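You operate a simulated robot arm through the tools that you are given. There is no shell and no other tool. Be economical: measure what you need, move in short steps, check, and stop when the job is done.

The job below is to be done with a simulated robot arm. You get a single attempt, and the scene is never put back.

## Task
Press the dose key two times. Put the bottle labelled "blend" from the bench top above the tape drawer on the upper shelf of the steel shelving and the bottle labelled "rinse" on the steel shield there. Put the bottle from the bench top above the tape drawer on the grey mat. Do these in any order. Set down upright: bottle.

Only the result counts: the job must be done as asked and must still hold three seconds after the hand-in. Knocking over, shifting, dropping, spilling or breaking anything else fails it.

## Robot
A 6-joint arm with a two-finger gripper on a trunk, on a base that drives. Base frame: it is fixed to the floor where the robot stands at the start and does not move with it; the origin is under the middle of the robot, x ahead of it, y to its left, z up; the surface under the hand at the start is at about z = 0.755. Readings come in m, degrees, newtons and seconds.
With the tool pointing down near the work surface it reaches from about 0.52 to 0.8 m from the robot's upright axis, wherever it stands. Its first joint turns from -166.0 to 166.0 degrees. Places, roughly: blend bottle, filtered bottle, rinse bottle [0.75, -1, 0.75]; bottle [1, -2, 0.75]; dose key [0.5, 0.1, 0.9]; grey mat (32x23 cm) [0.48, -1.98, 0.76]; steel shield [0.75, -1.25, 0.75]; upper shelf of the steel shelving [1, -3.3, 1]. Payload 1.66 kg.
Tool frame: the origin (TCP) lies between the finger pads and is the grasp point; the fingertips stand 0.016 m ahead of it; z points along the fingers, y is the line along which they close. The gripper opens to 0.111 m. The gripper's body begins 0.104 m behind the TCP.
Orientation is that of the tool frame in the base frame, as a unit quaternion [w, x, y, z]. With the fingers straight down and closing along the base's y, the tool's x points along the base's -x, its y along +y and its z along -z.

## Interface
- The arm moves only by the tool step_arm. Its argument "steps" is a list of rows, each an object (a shift or turn left out is 0, a gripper value left out holds the last) with "travel": the shift along the tool's x, y, z in units of 200 mm (1.0 is 200 mm), a list of three; "delta_rot": the turn, a rotation vector about the tool's x, y, z in units of 60 degrees (1.0 is 60 degrees), a list of three. In form: [{"travel": [dx, dy, dz], "delta_rot": [rx, ry, rz]}, ...]. A call has 1 to 8 rows; each row is the pose to reach, as a shift and turn from the pose commanded when the call began, along the tool's axes at that moment. "hand" is the finger opening in m, from 0 to 0.111, set as the call begins (left out, the last holds). A call with a number of a shift or a turn outside -1 to 1 is refused whole. Rows are played at 5 a second. More than 0.05 m and 8.6 degrees between two rows, or a gripper value outside its range, and nothing of the call is played. Where a pose cannot be reached the arm comes as near as it can. A force on the tool above 40 N (or 10 N above the force at the start of the call, whichever is more), or a blocked arm, ends the call early, and 0.2 s more pass. Each finger halts on what it meets, pressing with about 32 N; the grip force reading is that of the motor and also rises with nothing between the fingers. The clock runs only during rows and for 0.2 s after the last one: add rows that repeat a pose to give the fingers time. It gives the time, the measured TCP pose, the force on the tool (base axes), the opening and the grip force at its end, in the units of the frame above (readings bear some noise), with the torque about the TCP (base axes, N m) and any sound that the robot's microphone picked up, and new pictures: "pictures" is both (left out), scene, wrist or none.
- Cameras (640 x 400 px; columns grow to the right, rows downward): "scene" is now at [0.0615, 0.1608, 1.5882]; the picture's right is [-0.33, -0.94, 0.00], its down [-0.61, 0.22, -0.76] and it looks along [0.72, -0.25, -0.65] (base axes); focal length 256 px, centre (320, 200). "wrist" rides on the gripper at [0.07, 0.014, -0.143] in the tool frame; the picture's right is [-0.19, 0.98, 0.00], its down [-0.87, -0.17, -0.47] and it looks along [-0.46, -0.09, 0.88] (tool axes); focal length 230 px, centre (320, 200). There is no depth. A picture from a camera that has moved, and an enlarged one, comes with that camera's place and axes in the base frame and with its lens.
- raise_lower(by): slides the trunk up (or, below 0, down) by that many m; the arm and the scene camera ride with it, the base frame stays. It gives what a move gives, with no picture.
- drive_base(legs): drives the robot by 1 to 6 legs, each [ahead, left, turn to the left] in m, m and degrees, along the robot's own axes; the way and the turn of a leg run together, so that a leg with both is an arc; at most 1.5 m and 180 degrees a leg. The arm and the cameras ride along, it lands a little off, and it stops where it bumps. It gives what a move gives, and a new picture of the scene camera.
- head_to(pan, tilt): turns the head with the scene camera to pan (to the left, within 120 degrees either way) and tilt (down, from -29 to 69), counted from straight ahead of the robot. It gives what a move gives, and a new picture of the scene camera.
- enlarge(camera, box): a new picture of the part [left, top, right, bottom] of that camera's present view, enlarged. No time passes.
- close_job(): hands the job in; it is judged then, once.

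Go step by step. Nothing tells you exact positions but the pictures and the camera data: compare them with the known pose of the tool, close in by small moves and look again before you grip or let go. The budget is 165 turns and 260 pictures, counting those below and the enlarged ones. Unless the task says otherwise, let go and move clear before handing in.

The tools are called after "Request:" as name(argument=value, ...) on one line, values as JSON. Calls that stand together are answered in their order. step_arm: Moves the arm, as the interface text tells. Its arguments: {"type":"object","properties":{"steps":{"type":"array","items":{"type":"object","properties":{"travel":{"type":"array","items":{"type":"number"}},"delta_rot":{"type":"array","items":{"type":"number"}}}}},"hand":{"type":"number"},"pictures":{"type":"string","enum":["both","scene","wrist","none"]}},"required":["steps"]} The other tools are called the same way: raise_lower (by) slides the trunk up or down; drive_base (legs) drives the base; head_to (pan, tilt) turns the head that bears the scene camera; enlarge (camera, box) takes an enlarged picture of a part of a camera's view; close_job () hands the job in.

At the start:

```text
time: 0.0
ee_pos: [0.4464, 0.0109, 1.2324]
ee_rot: [0.0, 0.0, 1.0, 0.0]
contact_force: [-1.1, 0.3, 0.6]
ft_torque: [0.01, -0.01, 0.0]
width: 0.111
grip_force: 0.1
trunk travel left (down, up): [-0.175, 0.415]
robot x, y, heading: [0.0014, 0.0014, -0.3]
head pan, tilt: [-19.5, 40.4]
```

scene: 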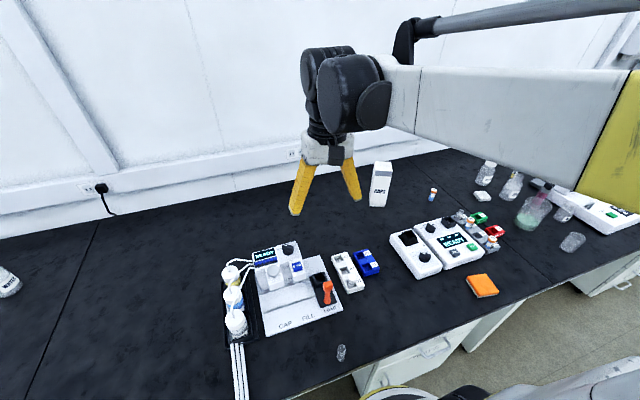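
wrist: 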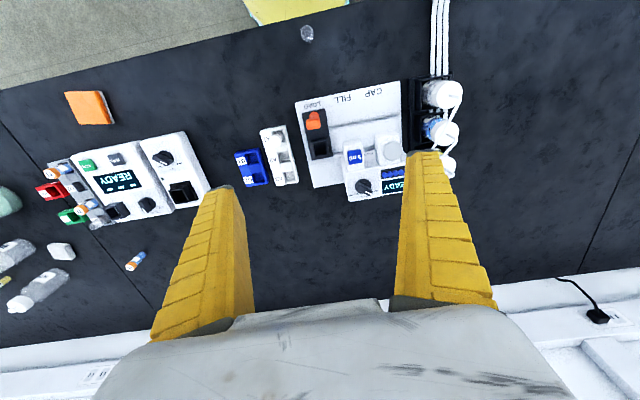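

I see the filling machine with a blue key near the arm. I'll take enlarged looks at it and at the bottles to the right.

Request:
enlarge(camera="scene", box=[210, 230, 350, 340])

Request:
enlarge(camera="wrist", box=[290, 70, 470, 210])

Request:
head_to(pan=-70, tilt=35)

```text
3.64 times, centred on (280, 285) of scene
camera zoom: at [0.0615, 0.1608, 1.5882], right [-0.33, -0.94, 0.0], down [-0.61, 0.22, -0.76], along [0.72, -0.25, -0.65], focal length 932 px, centre (466, -109)
```

zoom: 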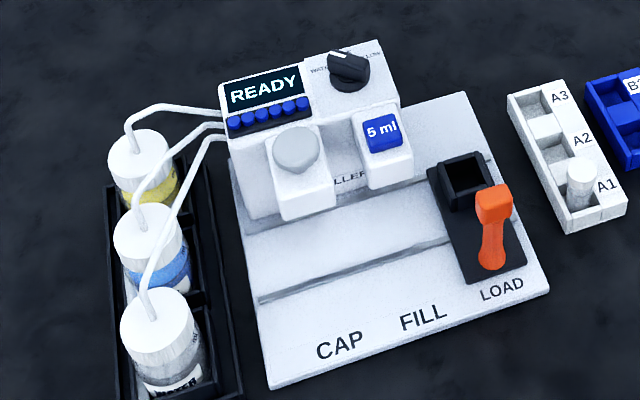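

```text
2.86 times, centred on (380, 140) of wrist
camera zoom: at [0.3779, 0.024, 1.3772], right [0.19, 0.98, 0.0], down [0.87, -0.17, 0.47], along [0.46, -0.09, -0.88], focal length 657 px, centre (149, 371)
```

zoom: 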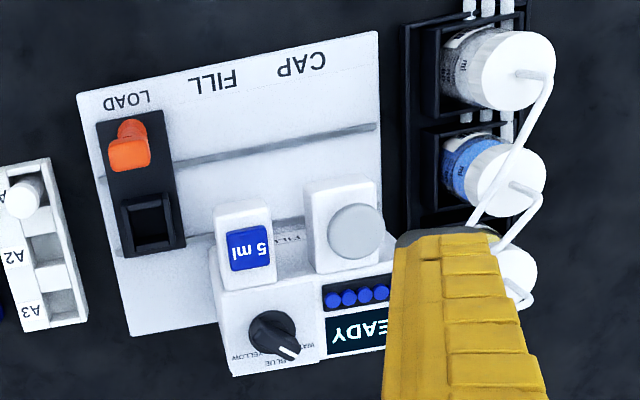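

```text
time: 1.2
ee_pos: [0.4469, 0.0105, 1.2321]
ee_rot: [0.0, 0.0, 1.0, 0.0]
contact_force: [1.0, 0.2, 0.9]
ft_torque: [-0.03, -0.01, 0.04]
width: 0.1112
grip_force: 0.0
trunk travel left (down, up): [-0.175, 0.415]
robot x, y, heading: [-0.0022, 0.0026, -0.3]
head pan, tilt: [-70.0, 35.0]
camera scene: at [0.0118, 0.1064, 1.5963], right [-0.94, -0.34, 0.0], down [-0.2, 0.54, -0.82], along [0.28, -0.77, -0.57], focal length 256 px, centre (320, 200)
```

scene: 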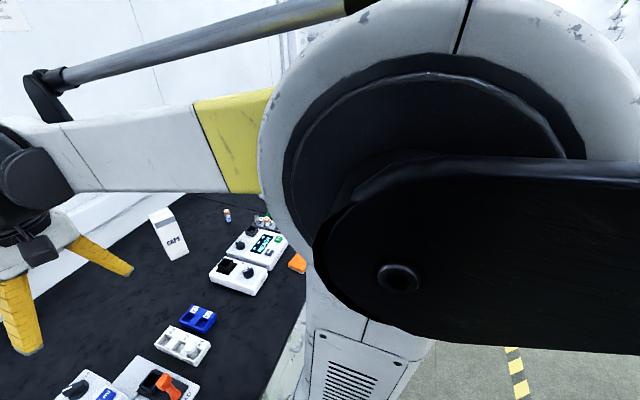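

The dose key is the blue "5 ml" key at about [0.539, 0.070, 0.905] (triangulated). I'll close the fingers and move above it.

Request:
step_arm(hand=0, steps=[{"travel": [-0.09, 0.06, 0.18]}, {"travel": [-0.18, 0.12, 0.36]}, {"travel": [-0.27, 0.18, 0.54]}, {"travel": [-0.36, 0.24, 0.72]}, {"travel": [-0.46, 0.3, 0.9]}, {"travel": [-0.46, 0.3, 0.98]}, {"travel": [-0.46, 0.3, 0.98]}], pictures="wrist")

Request:
head_to(pan=-5, tilt=50)

```text
time: 2.8
ee_pos: [0.5412, 0.0727, 1.0365]
ee_rot: [0.0, 0.0, 1.0, 0.0]
contact_force: [0.1, -0.4, -0.6]
ft_torque: [-0.02, -0.05, 0.02]
width: 0.0
grip_force: 28.9
trunk travel left (down, up): [-0.175, 0.415]
robot x, y, heading: [-0.0011, 0.0008, 0.1]
head pan, tilt: [-70.0, 35.0]
camera wrist: at [0.4704, 0.0853, 1.1808], right [0.19, 0.98, 0.0], down [0.87, -0.17, 0.47], along [0.46, -0.09, -0.88], focal length 230 px, centre (320, 200)
```

wrist: 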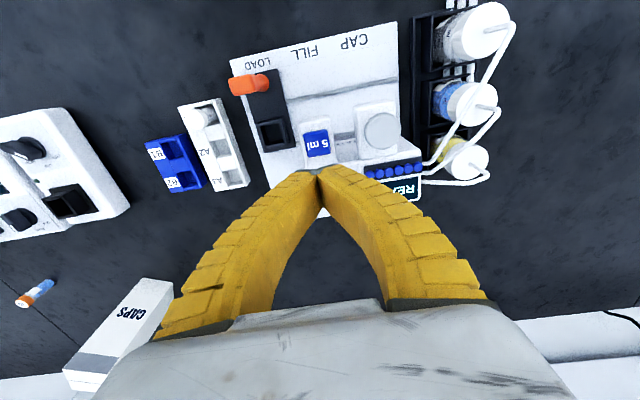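

```text
time: 4.2
ee_pos: [0.5378, 0.0717, 1.037]
ee_rot: [-0.001, 0.0, 1.0, 0.0]
contact_force: [-0.5, -0.8, -0.2]
ft_torque: [0.01, 0.01, 0.01]
width: 0.0002
grip_force: 29.0
trunk travel left (down, up): [-0.175, 0.415]
robot x, y, heading: [-0.0012, 0.0005, -0.1]
head pan, tilt: [-5.0, 50.0]
camera scene: at [0.0583, 0.1823, 1.5746], right [-0.09, -1.0, 0.0], down [-0.76, 0.07, -0.64], along [0.64, -0.06, -0.77], focal length 256 px, centre (320, 200)
```

scene: 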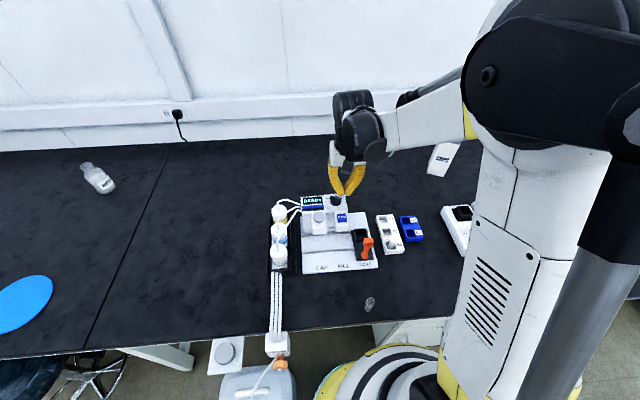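

The key sits at about [0.537, 0.068, 0.905], almost under the fingertips. I'll descend to about 1 cm above it.

Request:
step_arm(steps=[{"travel": [0.01, -0.02, 0.2]}, {"travel": [0.01, -0.02, 0.4]}, {"travel": [0.01, -0.02, 0.51]}, {"travel": [0.01, -0.02, 0.51]}], pictures="both")

Request:
enlarge(camera="scene", box=[270, 150, 400, 280])

Request:
enlarge(camera="wrist", box=[230, 80, 410, 220])

```text
time: 5.2
ee_pos: [0.5375, 0.0696, 0.9335]
ee_rot: [0.0, 0.0, 1.0, 0.0]
contact_force: [-0.3, 0.1, -0.2]
ft_torque: [0.0, 0.0, -0.03]
width: 0.0002
grip_force: 28.3
trunk travel left (down, up): [-0.175, 0.415]
robot x, y, heading: [0.001, -0.0009, 0.0]
head pan, tilt: [-5.0, 50.0]
camera scene: at [0.0583, 0.1824, 1.5747], right [-0.09, -1.0, 0.0], down [-0.76, 0.07, -0.64], along [0.64, -0.06, -0.77], focal length 256 px, centre (320, 200)
camera wrist: at [0.4683, 0.082, 1.0783], right [0.19, 0.98, 0.0], down [0.87, -0.17, 0.47], along [0.46, -0.09, -0.88], focal length 230 px, centre (320, 200)
```

scene: 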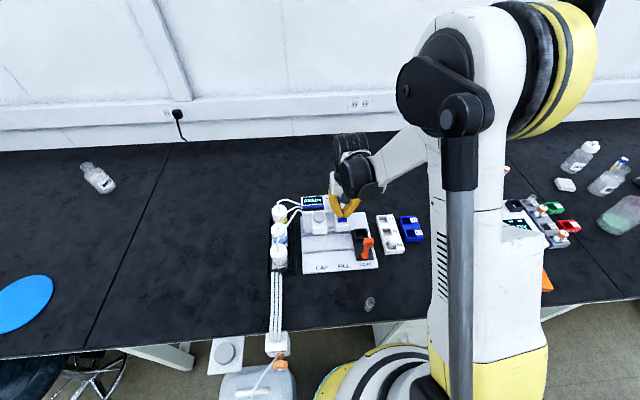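
wrist: 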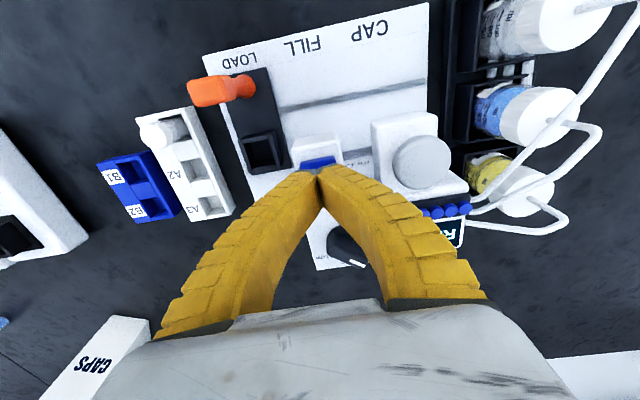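

```text
3.08 times, centred on (335, 215) of scene
camera zoom: at [0.0583, 0.1824, 1.5747], right [-0.09, -1.0, 0.0], down [-0.76, 0.07, -0.64], along [0.64, -0.06, -0.77], focal length 789 px, centre (274, 154)
```

zoom: 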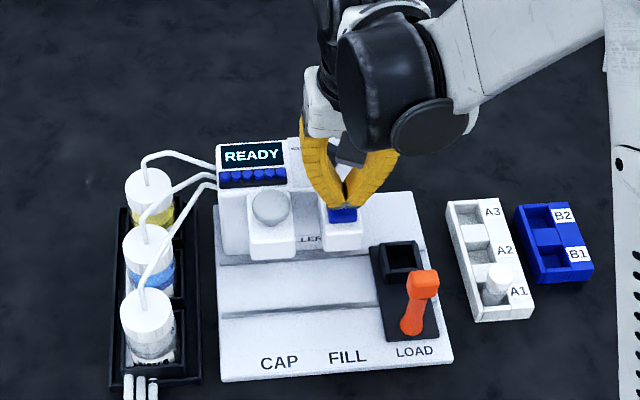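

```text
2.86 times, centred on (320, 150) of wrist
camera zoom: at [0.4683, 0.082, 1.0783], right [0.19, 0.98, 0.0], down [0.87, -0.17, 0.47], along [0.46, -0.09, -0.88], focal length 657 px, centre (320, 343)
```

zoom: 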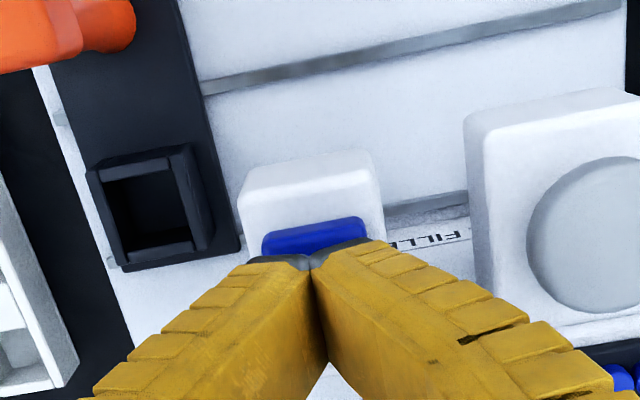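

Fingers are above the key. Pressing in small steps.

Request:
step_arm(steps=[{"travel": [0, 0, 0.03]}, {"travel": [0, 0, 0.05]}, {"travel": [0, 0, 0.065]}, {"travel": [0, 0, 0.075]}, {"travel": [0, 0, 0.085]}], pictures="scene")

Request:
enlarge(camera="scene", box=[270, 150, 400, 280])

```text
time: 6.3
ee_pos: [0.5384, 0.0673, 0.9178]
ee_rot: [0.0, 0.0, 1.0, 0.0]
contact_force: [0.2, 0.6, 0.4]
ft_torque: [-0.04, 0.01, 0.0]
width: 0.0
grip_force: 28.6
trunk travel left (down, up): [-0.175, 0.415]
robot x, y, heading: [-0.0021, 0.0013, 0.2]
head pan, tilt: [-5.0, 50.0]
camera scene: at [0.0583, 0.1824, 1.5746], right [-0.09, -1.0, 0.0], down [-0.76, 0.07, -0.64], along [0.64, -0.06, -0.77], focal length 256 px, centre (320, 200)
```

scene: 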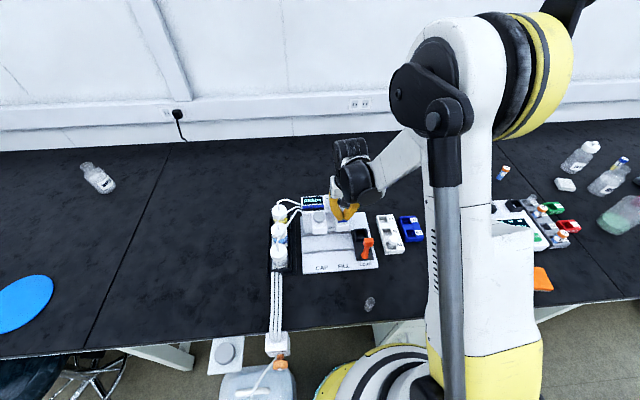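

```text
3.08 times, centred on (335, 215) of scene
camera zoom: at [0.0583, 0.1824, 1.5746], right [-0.09, -1.0, 0.0], down [-0.76, 0.07, -0.64], along [0.64, -0.06, -0.77], focal length 789 px, centre (274, 154)
```

zoom: 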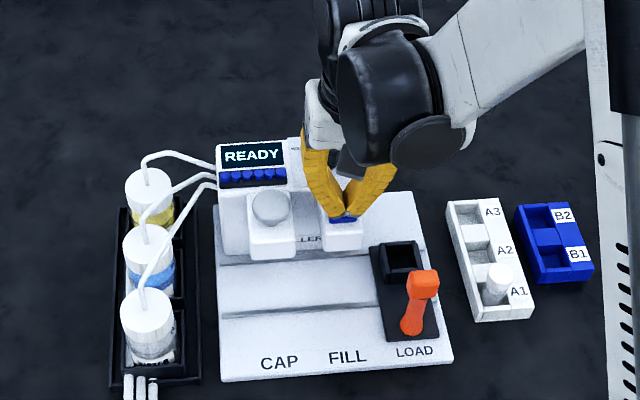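

No contact yet at tip height 0.902; continuing 2 mm at a time.

Request:
step_arm(steps=[{"travel": [0, 0, 0.01]}, {"travel": [0, 0, 0.02]}, {"travel": [0, 0, 0.03]}], pictures="none")

Request:
enlarge(camera="scene", box=[270, 150, 400, 280])

```text
time: 7.2
ee_pos: [0.537, 0.0666, 0.912]
ee_rot: [0.0, 0.001, 1.0, 0.0]
contact_force: [0.3, -0.2, 1.4]
ft_torque: [-0.04, 0.0, -0.04]
width: 0.006
grip_force: 28.4
trunk travel left (down, up): [-0.175, 0.415]
robot x, y, heading: [-0.0014, -0.0023, -0.1]
head pan, tilt: [-5.0, 50.0]
heard: click
```

```text
3.08 times, centred on (335, 215) of scene
camera zoom: at [0.0581, 0.1825, 1.5746], right [-0.09, -1.0, 0.0], down [-0.76, 0.07, -0.64], along [0.64, -0.06, -0.77], focal length 789 px, centre (274, 154)
```

zoom: 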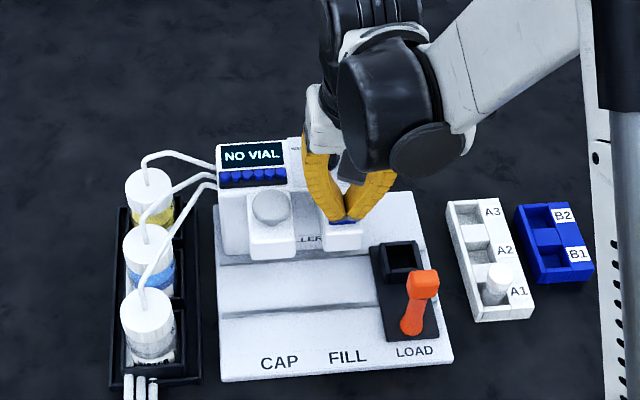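

A click was heard: first press done (the display says NO VIAL, but the task asks only for presses). Now release.

Request:
step_arm(steps=[{"travel": [0, 0, -0.04]}, {"travel": [0, 0, -0.08]}, {"travel": [0, 0, -0.1]}, {"travel": [0, 0, -0.1]}, {"travel": [0, 0, -0.1]}], pictures="wrist")

Request:
enlarge(camera="scene", box=[270, 150, 400, 280])

```text
time: 8.3
ee_pos: [0.5374, 0.0667, 0.9328]
ee_rot: [0.0, 0.0, 1.0, 0.0]
contact_force: [0.5, 0.4, 0.7]
ft_torque: [-0.01, -0.01, -0.02]
width: 0.0
grip_force: 28.6
trunk travel left (down, up): [-0.175, 0.415]
robot x, y, heading: [0.0017, -0.0024, -0.1]
head pan, tilt: [-5.0, 50.0]
camera wrist: at [0.4679, 0.0797, 1.0762], right [0.19, 0.98, 0.0], down [0.87, -0.17, 0.47], along [0.46, -0.09, -0.88], focal length 230 px, centre (320, 200)
```

wrist: 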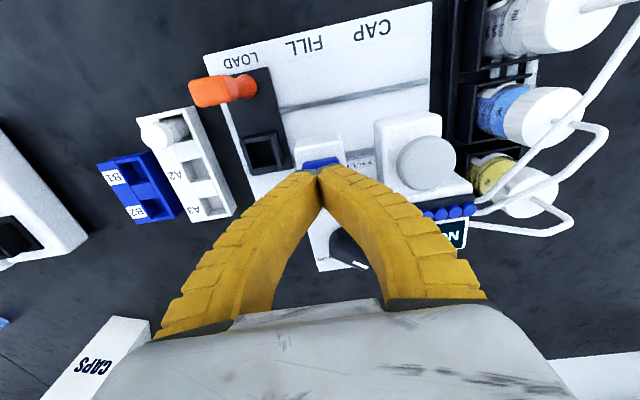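

```text
3.08 times, centred on (335, 215) of scene
camera zoom: at [0.0583, 0.1824, 1.5746], right [-0.09, -1.0, 0.0], down [-0.76, 0.07, -0.64], along [0.64, -0.06, -0.77], focal length 789 px, centre (274, 154)
```

zoom: 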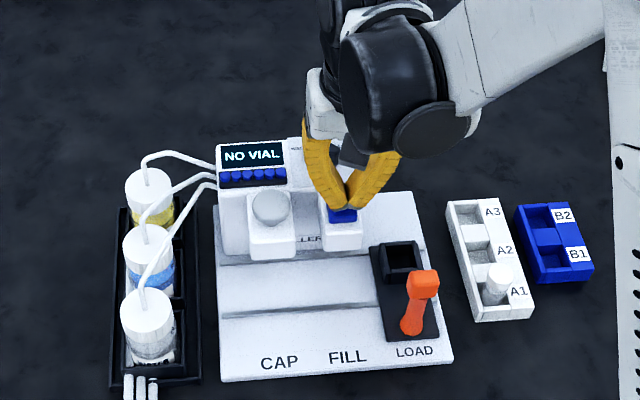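

The key has sprung back; I'll wait a moment and press the second time, then retreat.

Request:
step_arm(steps=[{"travel": [0, 0, 0]}, {"travel": [0, 0, 0]}, {"travel": [0, 0, 0.04]}, {"travel": [0, 0, 0.07]}, {"travel": [0, 0, 0.085]}, {"travel": [0, 0, 0.095]}, {"travel": [0, 0, 0.102]}, {"travel": [0, 0, 0.102]}], pictures="none")

Request:
enlarge(camera="scene", box=[270, 150, 400, 280])

```text
time: 10.2
ee_pos: [0.5372, 0.0659, 0.9119]
ee_rot: [0.0, 0.0, 1.0, 0.0]
contact_force: [-0.3, 1.2, 2.2]
ft_torque: [0.03, 0.0, 0.01]
width: 0.0059
grip_force: 28.2
trunk travel left (down, up): [-0.175, 0.415]
robot x, y, heading: [0.0021, 0.0017, 0.2]
head pan, tilt: [-5.0, 50.0]
heard: click
```

```text
3.08 times, centred on (335, 215) of scene
camera zoom: at [0.0582, 0.1825, 1.5746], right [-0.09, -1.0, 0.0], down [-0.76, 0.07, -0.64], along [0.64, -0.06, -0.77], focal length 789 px, centre (274, 154)
```

zoom: 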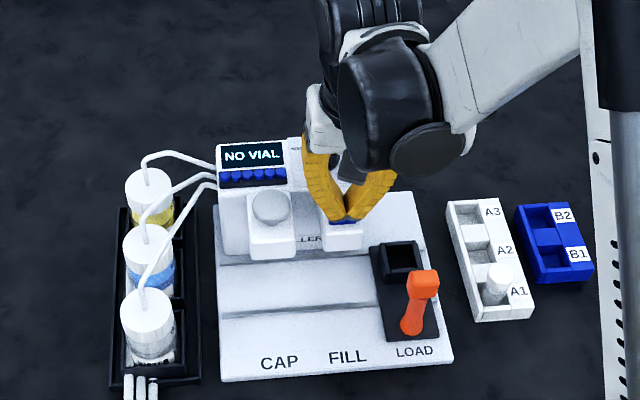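

Second click heard. Now I retreat upward and back in, and look to the right for the bottles.

Request:
step_arm(steps=[{"travel": [0, 0, -0.2]}, {"travel": [0, 0, -0.4]}, {"travel": [0, 0, -0.6]}, {"travel": [0, 0, -0.8]}, {"travel": [0, 0, -1.0]}], pictures="none")

Request:
head_to(pan=-35, tilt=35)

```text
time: 11.3
ee_pos: [0.5409, 0.0678, 1.1109]
ee_rot: [0.0, 0.0, 1.0, -0.001]
contact_force: [-0.3, 0.1, 0.6]
ft_torque: [-0.02, 0.01, 0.0]
width: 0.0
grip_force: 28.7
trunk travel left (down, up): [-0.175, 0.415]
robot x, y, heading: [-0.0011, -0.0013, 0.0]
head pan, tilt: [-5.0, 50.0]
```

```text
time: 12.3
ee_pos: [0.5408, 0.0657, 1.1106]
ee_rot: [0.0, 0.0, 1.0, 0.0]
contact_force: [0.0, -0.1, -0.1]
ft_torque: [0.01, 0.02, 0.01]
width: 0.0
grip_force: 28.7
trunk travel left (down, up): [-0.175, 0.415]
robot x, y, heading: [-0.0009, 0.0004, 0.3]
head pan, tilt: [-35.0, 35.0]
camera scene: at [0.0538, 0.1387, 1.5963], right [-0.57, -0.82, 0.0], down [-0.47, 0.33, -0.82], along [0.67, -0.47, -0.57], focal length 256 px, centre (320, 200)
```

scene: 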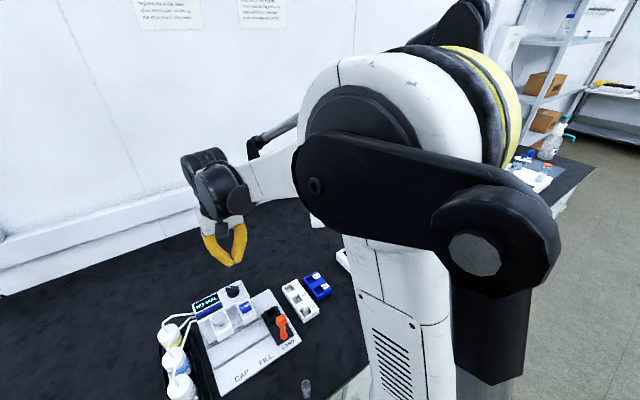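

The arm hides the right side. I'll drive right about 0.8 m with the arm high and look again.

Request:
drive_base(legs=[[0, -0.8, 0]])

Request:
head_to(pan=-5, tilt=45)

```text
time: 16.5
ee_pos: [0.5397, -0.7185, 1.1114]
ee_rot: [0.001, -0.001, 1.0, 0.0]
contact_force: [1.0, -0.3, -0.4]
ft_torque: [0.01, 0.0, 0.01]
width: 0.0
grip_force: 29.2
trunk travel left (down, up): [-0.175, 0.415]
robot x, y, heading: [-0.0, -0.7833, 0.0]
head pan, tilt: [-35.0, 35.0]
camera scene: at [0.0539, -0.6467, 1.5964], right [-0.57, -0.82, 0.0], down [-0.47, 0.33, -0.82], along [0.67, -0.47, -0.57], focal length 256 px, centre (320, 200)
```

scene: 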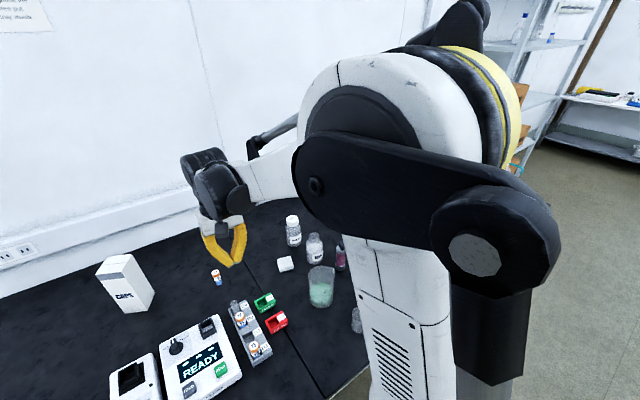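

```text
time: 17.5
ee_pos: [0.5402, -0.7178, 1.1117]
ee_rot: [0.0, 0.0, 1.0, 0.0]
contact_force: [-0.1, -0.4, 0.4]
ft_torque: [0.04, -0.01, 0.0]
width: 0.0
grip_force: 28.9
trunk travel left (down, up): [-0.175, 0.415]
robot x, y, heading: [0.0009, -0.7829, 0.0]
head pan, tilt: [-5.0, 45.0]
camera scene: at [0.0627, -0.603, 1.5816], right [-0.09, -1.0, 0.0], down [-0.7, 0.06, -0.71], along [0.7, -0.06, -0.71], focal length 256 px, centre (320, 200)
```

scene: 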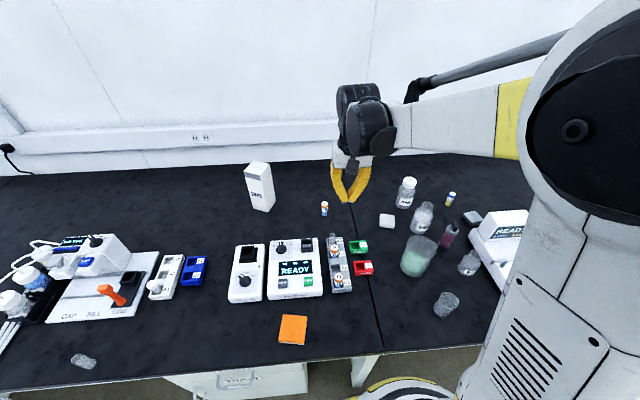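

Drawer cabinets sit under the bench. I'll zoom in on the labelled things here, then drive on.

Request:
enlarge(camera="scene", box=[370, 160, 540, 330])

Request:
drive_base(legs=[[0, -0.6, 0]])

Request:
enlarge(camera="scene", box=[180, 150, 400, 330])

```text
2.35 times, centred on (455, 245) of scene
camera zoom: at [0.0627, -0.603, 1.5816], right [-0.09, -1.0, 0.0], down [-0.7, 0.06, -0.71], along [0.7, -0.06, -0.71], focal length 603 px, centre (2, 94)
```

zoom: 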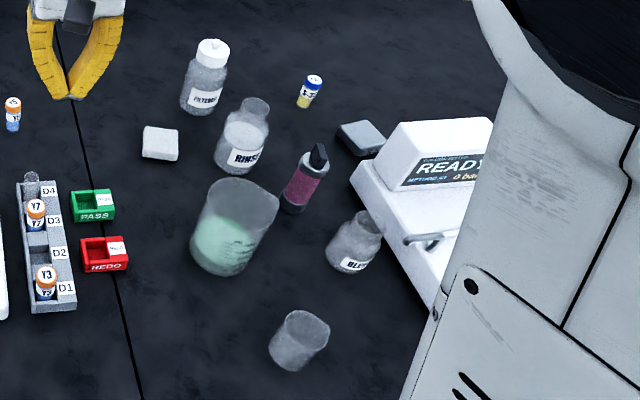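

```text
time: 20.9
ee_pos: [0.5416, -1.3272, 1.1112]
ee_rot: [0.0, -0.002, 1.0, 0.0]
contact_force: [-0.8, -0.1, -0.3]
ft_torque: [0.04, 0.0, 0.02]
width: 0.0
grip_force: 29.6
trunk travel left (down, up): [-0.175, 0.415]
robot x, y, heading: [0.001, -1.396, 0.6]
head pan, tilt: [-5.0, 45.0]
camera scene: at [0.0635, -1.2144, 1.5816], right [-0.08, -1.0, 0.0], down [-0.7, 0.06, -0.71], along [0.7, -0.06, -0.71], focal length 256 px, centre (320, 200)
```

scene: 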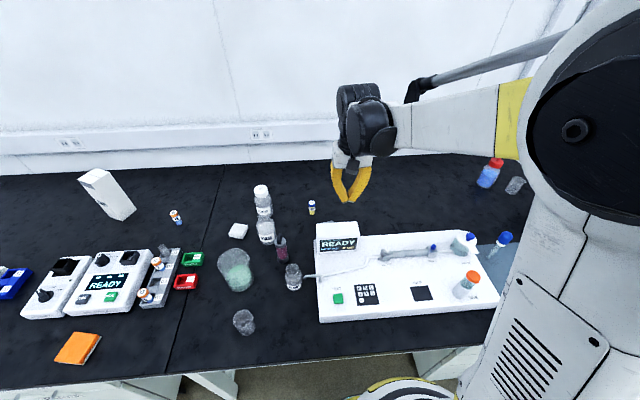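

```text
2.22 times, centred on (290, 240) of scene
camera zoom: at [0.0635, -1.2144, 1.5816], right [-0.08, -1.0, 0.0], down [-0.7, 0.06, -0.71], along [0.7, -0.06, -0.71], focal length 570 px, centre (387, 111)
```

zoom: 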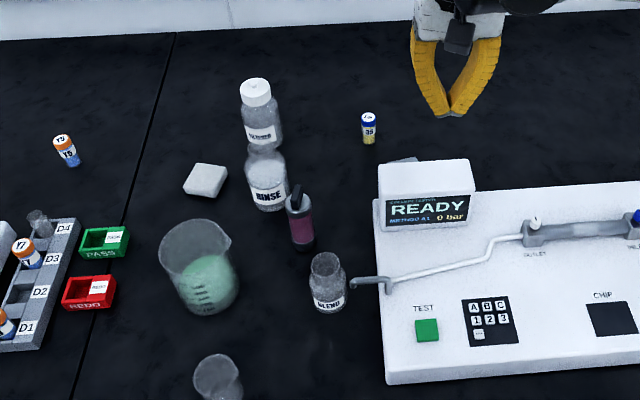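

The blend, rinse and filtered bottles are visible left of the instrument, and a grey square block (likely the steel shield) is behind it. I'll survey further right before planning.

Request:
drive_base(legs=[[0, -0.9, 0]])

Request:
head_to(pan=20, tilt=40)

```text
time: 25.6
ee_pos: [0.5423, -2.2278, 1.1106]
ee_rot: [0.0, 0.001, 1.0, 0.0]
contact_force: [0.5, -0.1, 0.3]
ft_torque: [0.04, 0.02, -0.01]
width: 0.0
grip_force: 28.3
trunk travel left (down, up): [-0.175, 0.415]
robot x, y, heading: [0.0037, -2.2947, -0.3]
head pan, tilt: [-5.0, 45.0]
camera scene: at [0.0658, -2.1116, 1.5816], right [-0.09, -1.0, 0.0], down [-0.7, 0.06, -0.71], along [0.7, -0.06, -0.71], focal length 256 px, centre (320, 200)
```

scene: 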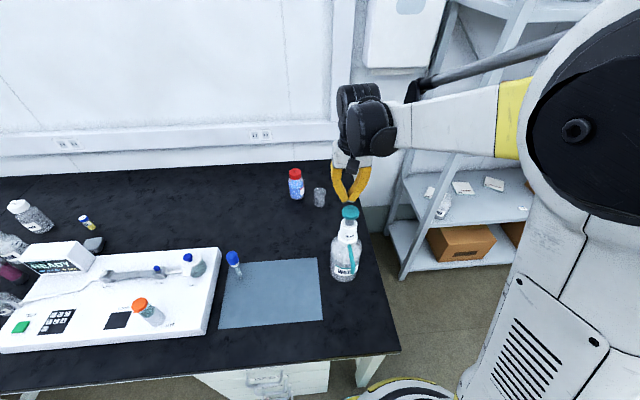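

```text
time: 26.5
ee_pos: [0.543, -2.2266, 1.1106]
ee_rot: [0.0, 0.001, 1.0, 0.0]
contact_force: [0.3, 0.6, -0.2]
ft_torque: [0.0, 0.0, 0.01]
width: 0.0
grip_force: 29.3
trunk travel left (down, up): [-0.175, 0.415]
robot x, y, heading: [0.0005, -2.2958, -0.3]
head pan, tilt: [20.0, 40.0]
camera scene: at [0.0648, -2.0752, 1.5888], right [0.34, -0.94, 0.0], down [-0.6, -0.22, -0.77], along [0.72, 0.26, -0.64], focal length 256 px, centre (320, 200)
```

scene: 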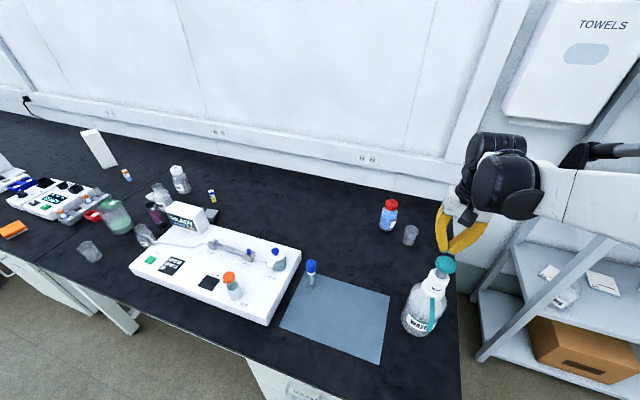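

Request:
enlarge(camera="scene", box=[260, 180, 460, 380])

Request:
enlarge(camera="scene", box=[120, 150, 300, 320])

Request:
head_to(pan=10, tilt=69)

```text
2.00 times, centred on (360, 280) of scene
camera zoom: at [0.0648, -2.0752, 1.5888], right [0.34, -0.94, 0.0], down [-0.6, -0.22, -0.77], along [0.72, 0.26, -0.64], focal length 513 px, centre (240, 40)
```

zoom: 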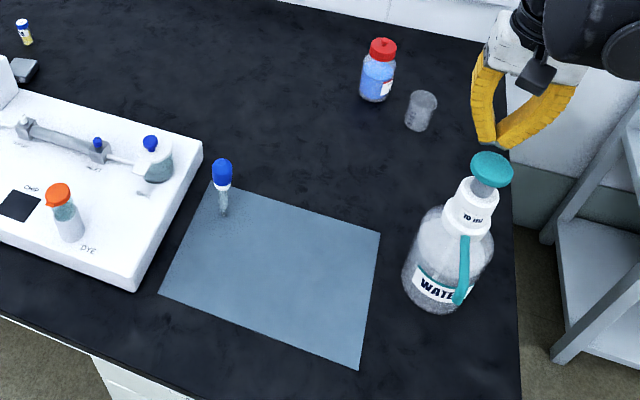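

```text
2.35 times, centred on (210, 235) of scene
camera zoom: at [0.0648, -2.0752, 1.5888], right [0.34, -0.94, 0.0], down [-0.6, -0.22, -0.77], along [0.72, 0.26, -0.64], focal length 603 px, centre (579, 118)
```

zoom: 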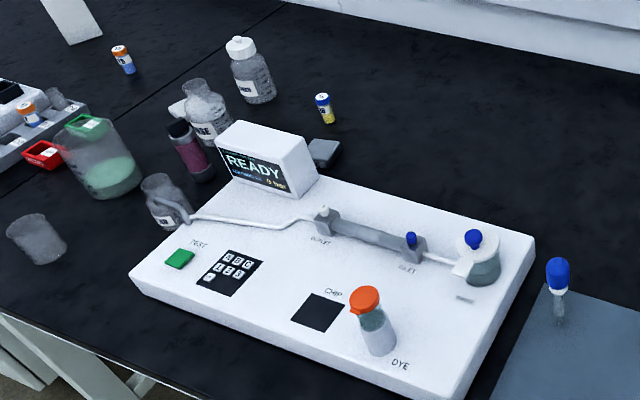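

```text
time: 27.4
ee_pos: [0.5436, -2.2266, 1.1106]
ee_rot: [0.0, 0.0, 1.0, 0.0]
contact_force: [-0.3, 0.4, 0.0]
ft_torque: [0.03, -0.02, 0.03]
width: 0.0
grip_force: 28.3
trunk travel left (down, up): [-0.175, 0.415]
robot x, y, heading: [0.0018, -2.2927, 0.1]
head pan, tilt: [10.0, 68.8]
camera scene: at [0.0399, -2.0944, 1.5527], right [0.17, -0.98, 0.0], down [-0.92, -0.16, -0.36], along [0.36, 0.06, -0.93], focal length 256 px, centre (320, 200)
```

scene: 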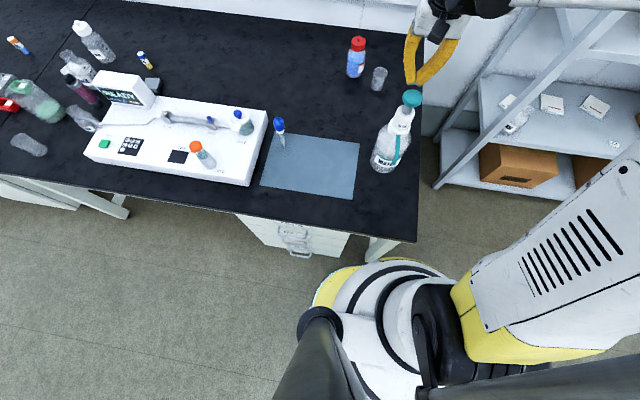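

The red-capped bottle near [0.93, -2.09] is "the bottle" (about 7 cm wide, 14 cm tall), with a beaker close by on its right; the mat is nearer to me. I'll drive left to y≈-2.0 and tilt the gripper forward to reach it.

Request:
drive_base(legs=[[0.02, 0.29, 0]])

Request:
step_arm(hand=0.105, steps=[{"travel": [0, 0, 0], "delta_rot": [0, -0.13, 0]}, {"travel": [0, 0, 0], "delta_rot": [0, -0.26, 0]}, {"travel": [0, 0, 0], "delta_rot": [0, -0.39, 0]}, {"travel": [0, 0, 0], "delta_rot": [0, -0.52, 0]}, {"travel": [0, 0, 0], "delta_rot": [0, -0.65, 0]}, {"travel": [0, 0, 0], "delta_rot": [0, -0.78, 0]}, {"travel": [0, 0, 0], "delta_rot": [0, -0.85, 0]}])

Request:
head_to(pan=-10, tilt=35)

```text
time: 29.4
ee_pos: [0.5653, -1.9402, 1.1103]
ee_rot: [0.0, 0.001, 1.0, 0.0]
contact_force: [-0.3, -0.6, 0.3]
ft_torque: [-0.02, 0.0, -0.01]
width: 0.0
grip_force: 28.6
trunk travel left (down, up): [-0.175, 0.415]
robot x, y, heading: [0.0236, -2.0079, 0.2]
head pan, tilt: [10.0, 68.8]
camera scene: at [0.0606, -1.8068, 1.5526], right [0.17, -0.99, 0.0], down [-0.92, -0.16, -0.36], along [0.36, 0.06, -0.93], focal length 256 px, centre (320, 200)
```

scene: 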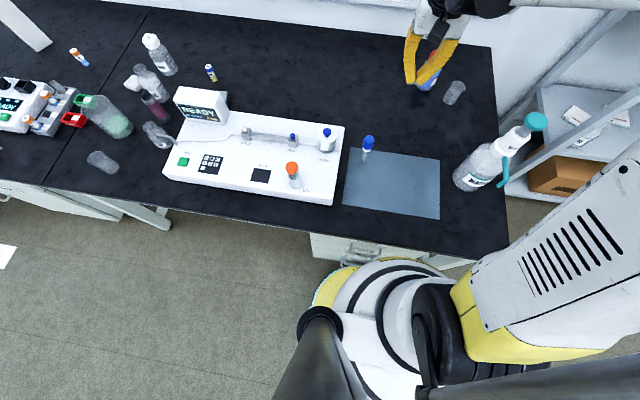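

```text
time: 31.0
ee_pos: [0.5643, -1.9407, 1.1121]
ee_rot: [0.432, 0.001, 0.902, 0.0]
contact_force: [0.4, 0.1, -0.4]
ft_torque: [0.0, -0.01, -0.04]
width: 0.1055
grip_force: 0.2
trunk travel left (down, up): [-0.175, 0.415]
robot x, y, heading: [0.021, -2.0063, -0.3]
head pan, tilt: [10.0, 68.8]
camera scene: at [0.0606, -1.8075, 1.5527], right [0.17, -0.99, 0.0], down [-0.92, -0.16, -0.36], along [0.36, 0.06, -0.93], focal length 256 px, centre (320, 200)
camera wrist: at [0.4102, -1.9269, 1.1476], right [0.12, 0.98, 0.15], down [0.18, -0.17, 0.97], along [0.98, -0.09, -0.19], focal length 230 px, centre (320, 200)
```

scene: 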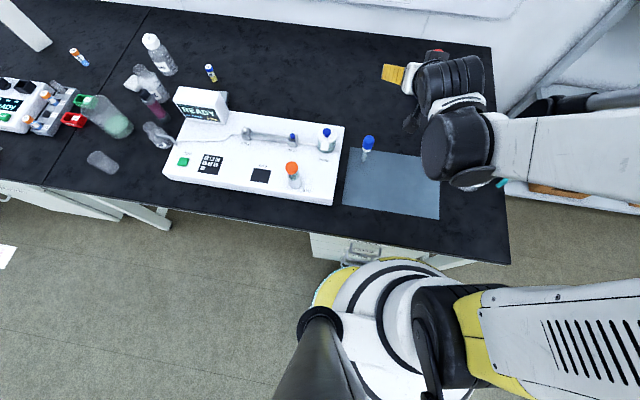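
wrist: 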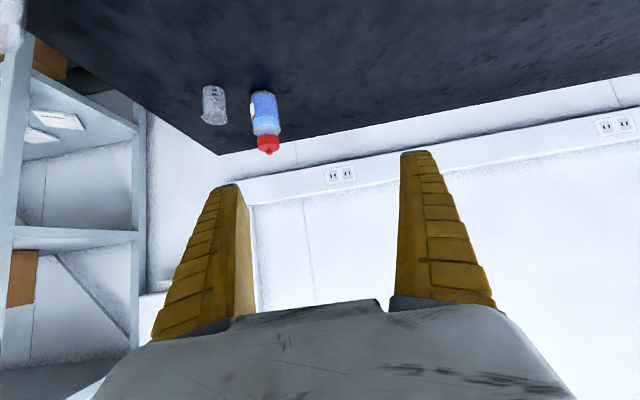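

```text
time: 32.0
ee_pos: [0.5639, -1.9403, 1.1105]
ee_rot: [0.43, 0.0, 0.903, 0.0]
contact_force: [0.7, -0.5, 0.5]
ft_torque: [0.02, 0.04, -0.01]
width: 0.1053
grip_force: 0.3
trunk travel left (down, up): [-0.175, 0.415]
robot x, y, heading: [0.0231, -2.0081, -0.1]
head pan, tilt: [-10.0, 35.0]
camera scene: at [0.0922, -1.8325, 1.5963], right [-0.18, -0.98, 0.0], down [-0.57, 0.1, -0.82], along [0.81, -0.14, -0.57], focal length 256 px, centre (320, 200)
```

scene: 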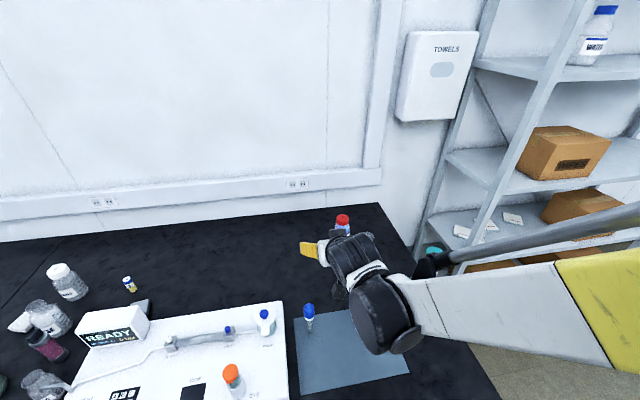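

The bottle is at about [0.94, -2.08], its top at z≈0.90. Moving to a pre-grasp in two calls.

Request:
step_arm(steps=[{"travel": [-0.01, -0.15, 0.16]}, {"travel": [-0.02, -0.3, 0.32]}, {"travel": [-0.03, -0.45, 0.48]}, {"travel": [-0.04, -0.6, 0.64]}, {"travel": [-0.05, -0.7, 0.82]}, {"travel": [-0.06, -0.7, 1.0]}], pictures="none")

Request:
step_arm(steps=[{"travel": [-0.02, 0, 0.2]}, {"travel": [-0.04, 0, 0.4]}, {"travel": [-0.055, 0, 0.6]}, {"travel": [-0.055, 0, 0.6]}])

```text
time: 33.4
ee_pos: [0.7279, -2.082, 0.9944]
ee_rot: [0.431, 0.0, 0.903, 0.0]
contact_force: [0.6, -1.0, -0.3]
ft_torque: [0.0, -0.01, 0.01]
width: 0.1052
grip_force: 0.1
trunk travel left (down, up): [-0.175, 0.415]
robot x, y, heading: [0.0241, -2.0069, -0.2]
head pan, tilt: [-10.0, 35.0]
```

```text
time: 34.4
ee_pos: [0.8274, -2.0818, 0.9284]
ee_rot: [0.431, 0.001, 0.902, 0.0]
contact_force: [0.5, -0.6, 0.7]
ft_torque: [0.0, 0.0, 0.01]
width: 0.1052
grip_force: 0.3
trunk travel left (down, up): [-0.175, 0.415]
robot x, y, heading: [0.0223, -2.0065, -0.4]
head pan, tilt: [-10.0, 35.0]
camera scene: at [0.0923, -1.8326, 1.5964], right [-0.18, -0.98, 0.0], down [-0.56, 0.1, -0.82], along [0.81, -0.14, -0.57], focal length 256 px, centre (320, 200)
camera wrist: at [0.6738, -2.0684, 0.9649], right [0.12, 0.98, 0.15], down [0.18, -0.17, 0.97], along [0.98, -0.09, -0.19], focal length 230 px, centre (320, 200)
```

scene: 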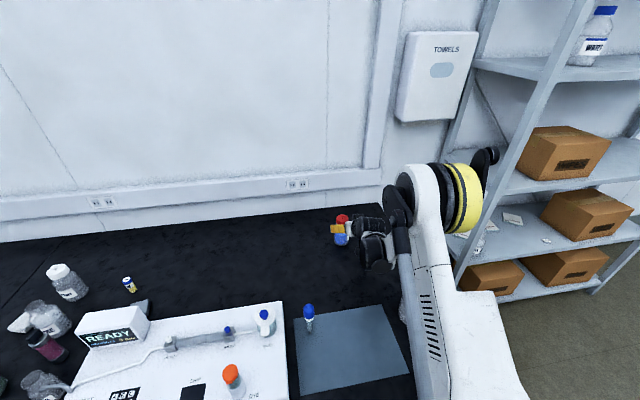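
wrist: 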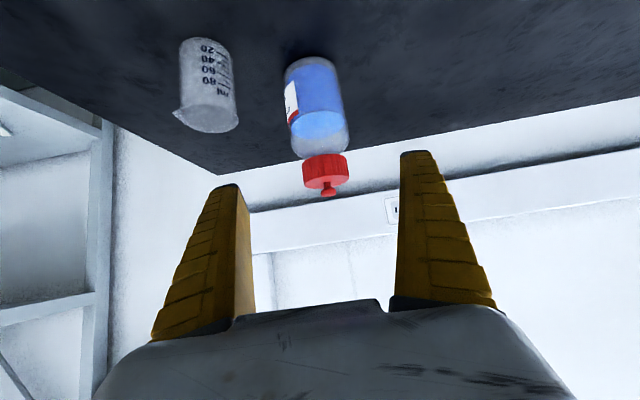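

Bottle centre confirmed at [0.94, -2.082], and the tool axis points right at its upper body. Advancing 0.144 m along the tool.

Request:
step_arm(steps=[{"travel": [0, 0, 0.15]}, {"travel": [0, 0, 0.3]}, {"travel": [0, 0, 0.45]}, {"travel": [0, 0, 0.6]}, {"travel": [0, 0, 0.72]}, {"travel": [0, 0, 0.72]}])

```text
time: 35.8
ee_pos: [0.9391, -2.0829, 0.8373]
ee_rot: [0.431, 0.001, 0.903, 0.0]
contact_force: [0.2, 0.2, -0.2]
ft_torque: [0.03, -0.01, -0.01]
width: 0.1057
grip_force: 0.3
trunk travel left (down, up): [-0.175, 0.415]
robot x, y, heading: [0.0253, -2.0086, -0.2]
head pan, tilt: [-10.0, 35.0]
camera scene: at [0.0922, -1.8326, 1.5964], right [-0.18, -0.98, 0.0], down [-0.56, 0.1, -0.82], along [0.81, -0.14, -0.57], focal length 256 px, centre (320, 200)
camera wrist: at [0.7853, -2.0685, 0.874], right [0.12, 0.98, 0.15], down [0.18, -0.17, 0.97], along [0.98, -0.09, -0.19], focal length 230 px, centre (320, 200)
```

scene: 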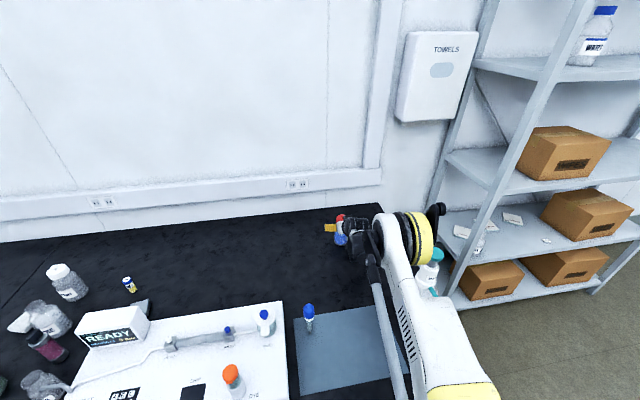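
wrist: 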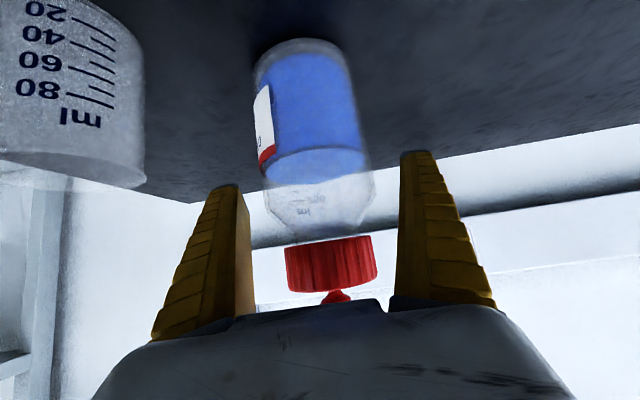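

The TCP is at the start of the shoulder taper, so I'll lower 2 cm to the straight body, then close.

Request:
step_arm(steps=[{"travel": [0.039, 0, 0.032]}, {"travel": [0.078, 0, 0.063]}, {"travel": [0.078, 0, 0.063]}], pictures="none")

Request:
step_arm(hand=0.05, steps=[{"travel": [0, 0, 0]}, {"travel": [0, 0, 0]}, {"travel": [0, 0, 0]}, {"travel": [0, 0, 0]}], pictures="wrist")

```text
time: 36.6
ee_pos: [0.9391, -2.0816, 0.8173]
ee_rot: [0.431, 0.0, 0.902, 0.0]
contact_force: [-0.1, -0.7, 0.6]
ft_torque: [-0.01, 0.02, 0.02]
width: 0.1055
grip_force: 0.3
trunk travel left (down, up): [-0.175, 0.415]
robot x, y, heading: [0.0216, -2.0084, -0.4]
head pan, tilt: [-10.0, 35.0]
```

```text
time: 37.6
ee_pos: [0.9399, -2.0818, 0.8165]
ee_rot: [0.43, 0.001, 0.903, -0.001]
contact_force: [0.3, 0.1, -4.1]
ft_torque: [0.03, -0.07, -0.02]
width: 0.0657
grip_force: 32.2
trunk travel left (down, up): [-0.175, 0.415]
robot x, y, heading: [0.0213, -2.0052, -0.0]
head pan, tilt: [-10.0, 35.0]
camera wrist: at [0.7853, -2.0687, 0.8538], right [0.12, 0.98, 0.15], down [0.18, -0.17, 0.97], along [0.98, -0.09, -0.2], focal length 230 px, centre (320, 200)
```

wrist: 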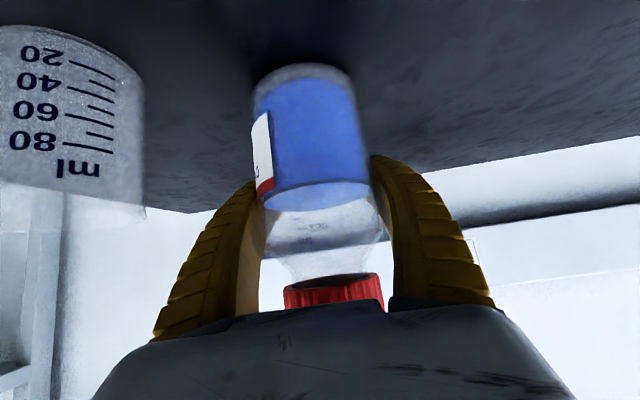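

Gripped (6.6 cm). Lifting 12 cm straight up.

Request:
step_arm(steps=[{"travel": [-0.078, 0, -0.063]}, {"travel": [-0.233, 0, -0.189]}, {"travel": [-0.388, 0, -0.315]}, {"travel": [-0.466, 0, -0.378]}, {"travel": [-0.466, 0, -0.378]}])

Request:
head_to(pan=0, tilt=50)

```text
time: 38.8
ee_pos: [0.9383, -2.082, 0.9371]
ee_rot: [0.431, 0.0, 0.903, 0.0]
contact_force: [0.1, -0.1, 0.5]
ft_torque: [0.0, 0.01, 0.0]
width: 0.0522
grip_force: 1.2
trunk travel left (down, up): [-0.175, 0.415]
robot x, y, heading: [0.0214, -2.0074, -0.3]
head pan, tilt: [-10.0, 35.0]
camera scene: at [0.0922, -1.8326, 1.5963], right [-0.18, -0.98, 0.0], down [-0.56, 0.1, -0.82], along [0.81, -0.14, -0.57], focal length 256 px, centre (320, 200)
camera wrist: at [0.784, -2.0675, 0.9735], right [0.12, 0.98, 0.15], down [0.18, -0.17, 0.97], along [0.98, -0.09, -0.19], focal length 230 px, centre (320, 200)
```

scene: 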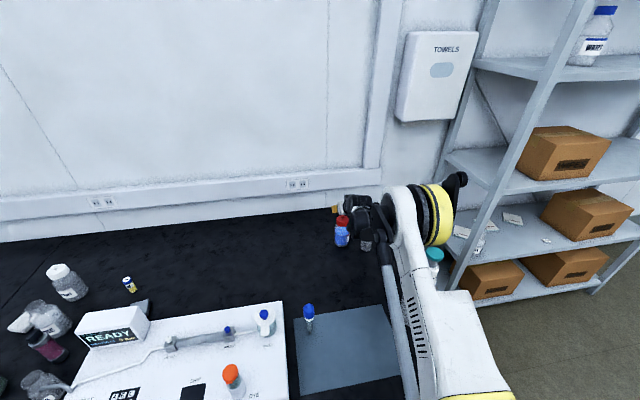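
wrist: 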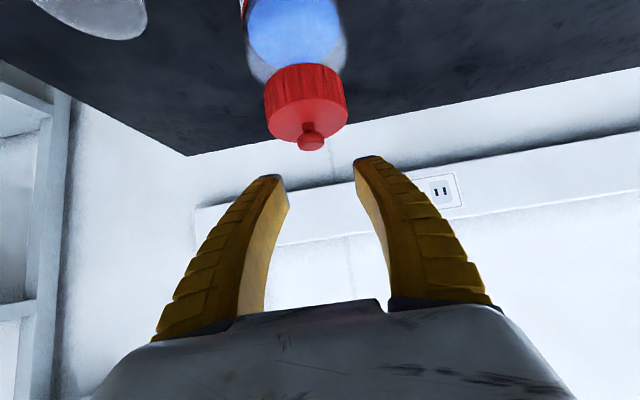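

```text
time: 39.6
ee_pos: [0.9376, -2.0808, 0.9369]
ee_rot: [0.431, 0.0, 0.902, 0.0]
contact_force: [0.0, 0.7, 1.5]
ft_torque: [0.01, 0.01, -0.02]
width: 0.0521
grip_force: 1.0
trunk travel left (down, up): [-0.175, 0.415]
robot x, y, heading: [0.0252, -2.0039, -0.2]
head pan, tilt: [0.0, 50.0]
camera scene: at [0.0825, -1.8173, 1.5747], right [0.0, -1.0, 0.0], down [-0.77, 0.0, -0.64], along [0.64, 0.0, -0.77], focal length 256 px, centre (320, 200)
```

scene: 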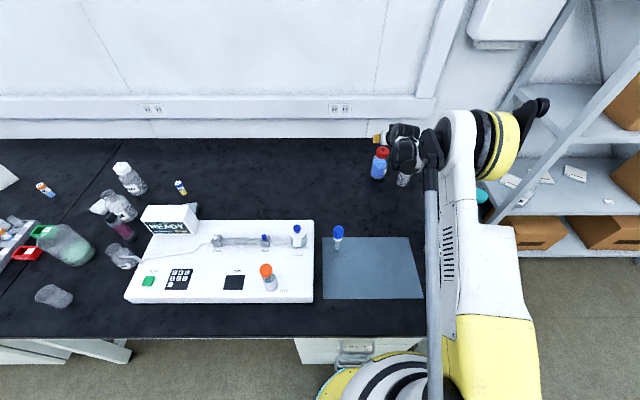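

The fingers slid off the shoulder; the bottle still stands on the bench. I'll zoom in to check its exact spot before regripping lower.

Request:
enlarge(camera="scene", box=[350, 120, 430, 200])

Request:
enlarge(camera="wrist", box=[170, 0, 450, 200])

```text
5.00 times, centred on (390, 160) of scene
camera zoom: at [0.0825, -1.8173, 1.5747], right [0.0, -1.0, 0.0], down [-0.77, 0.0, -0.64], along [0.64, 0.0, -0.77], focal length 1281 px, centre (-30, 400)
```

zoom: 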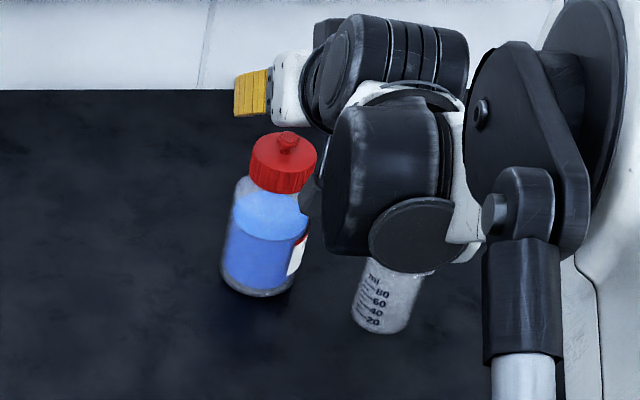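

```text
2.00 times, centred on (310, 100) of wrist
camera zoom: at [0.784, -2.0675, 0.9731], right [0.12, 0.98, 0.15], down [0.18, -0.17, 0.97], along [0.98, -0.09, -0.19], focal length 460 px, centre (340, 400)
```

zoom: 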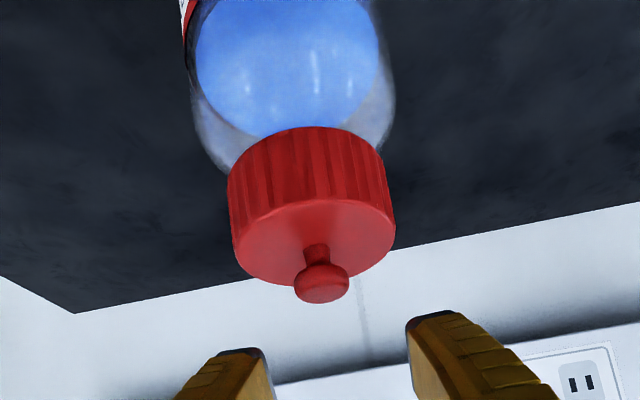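

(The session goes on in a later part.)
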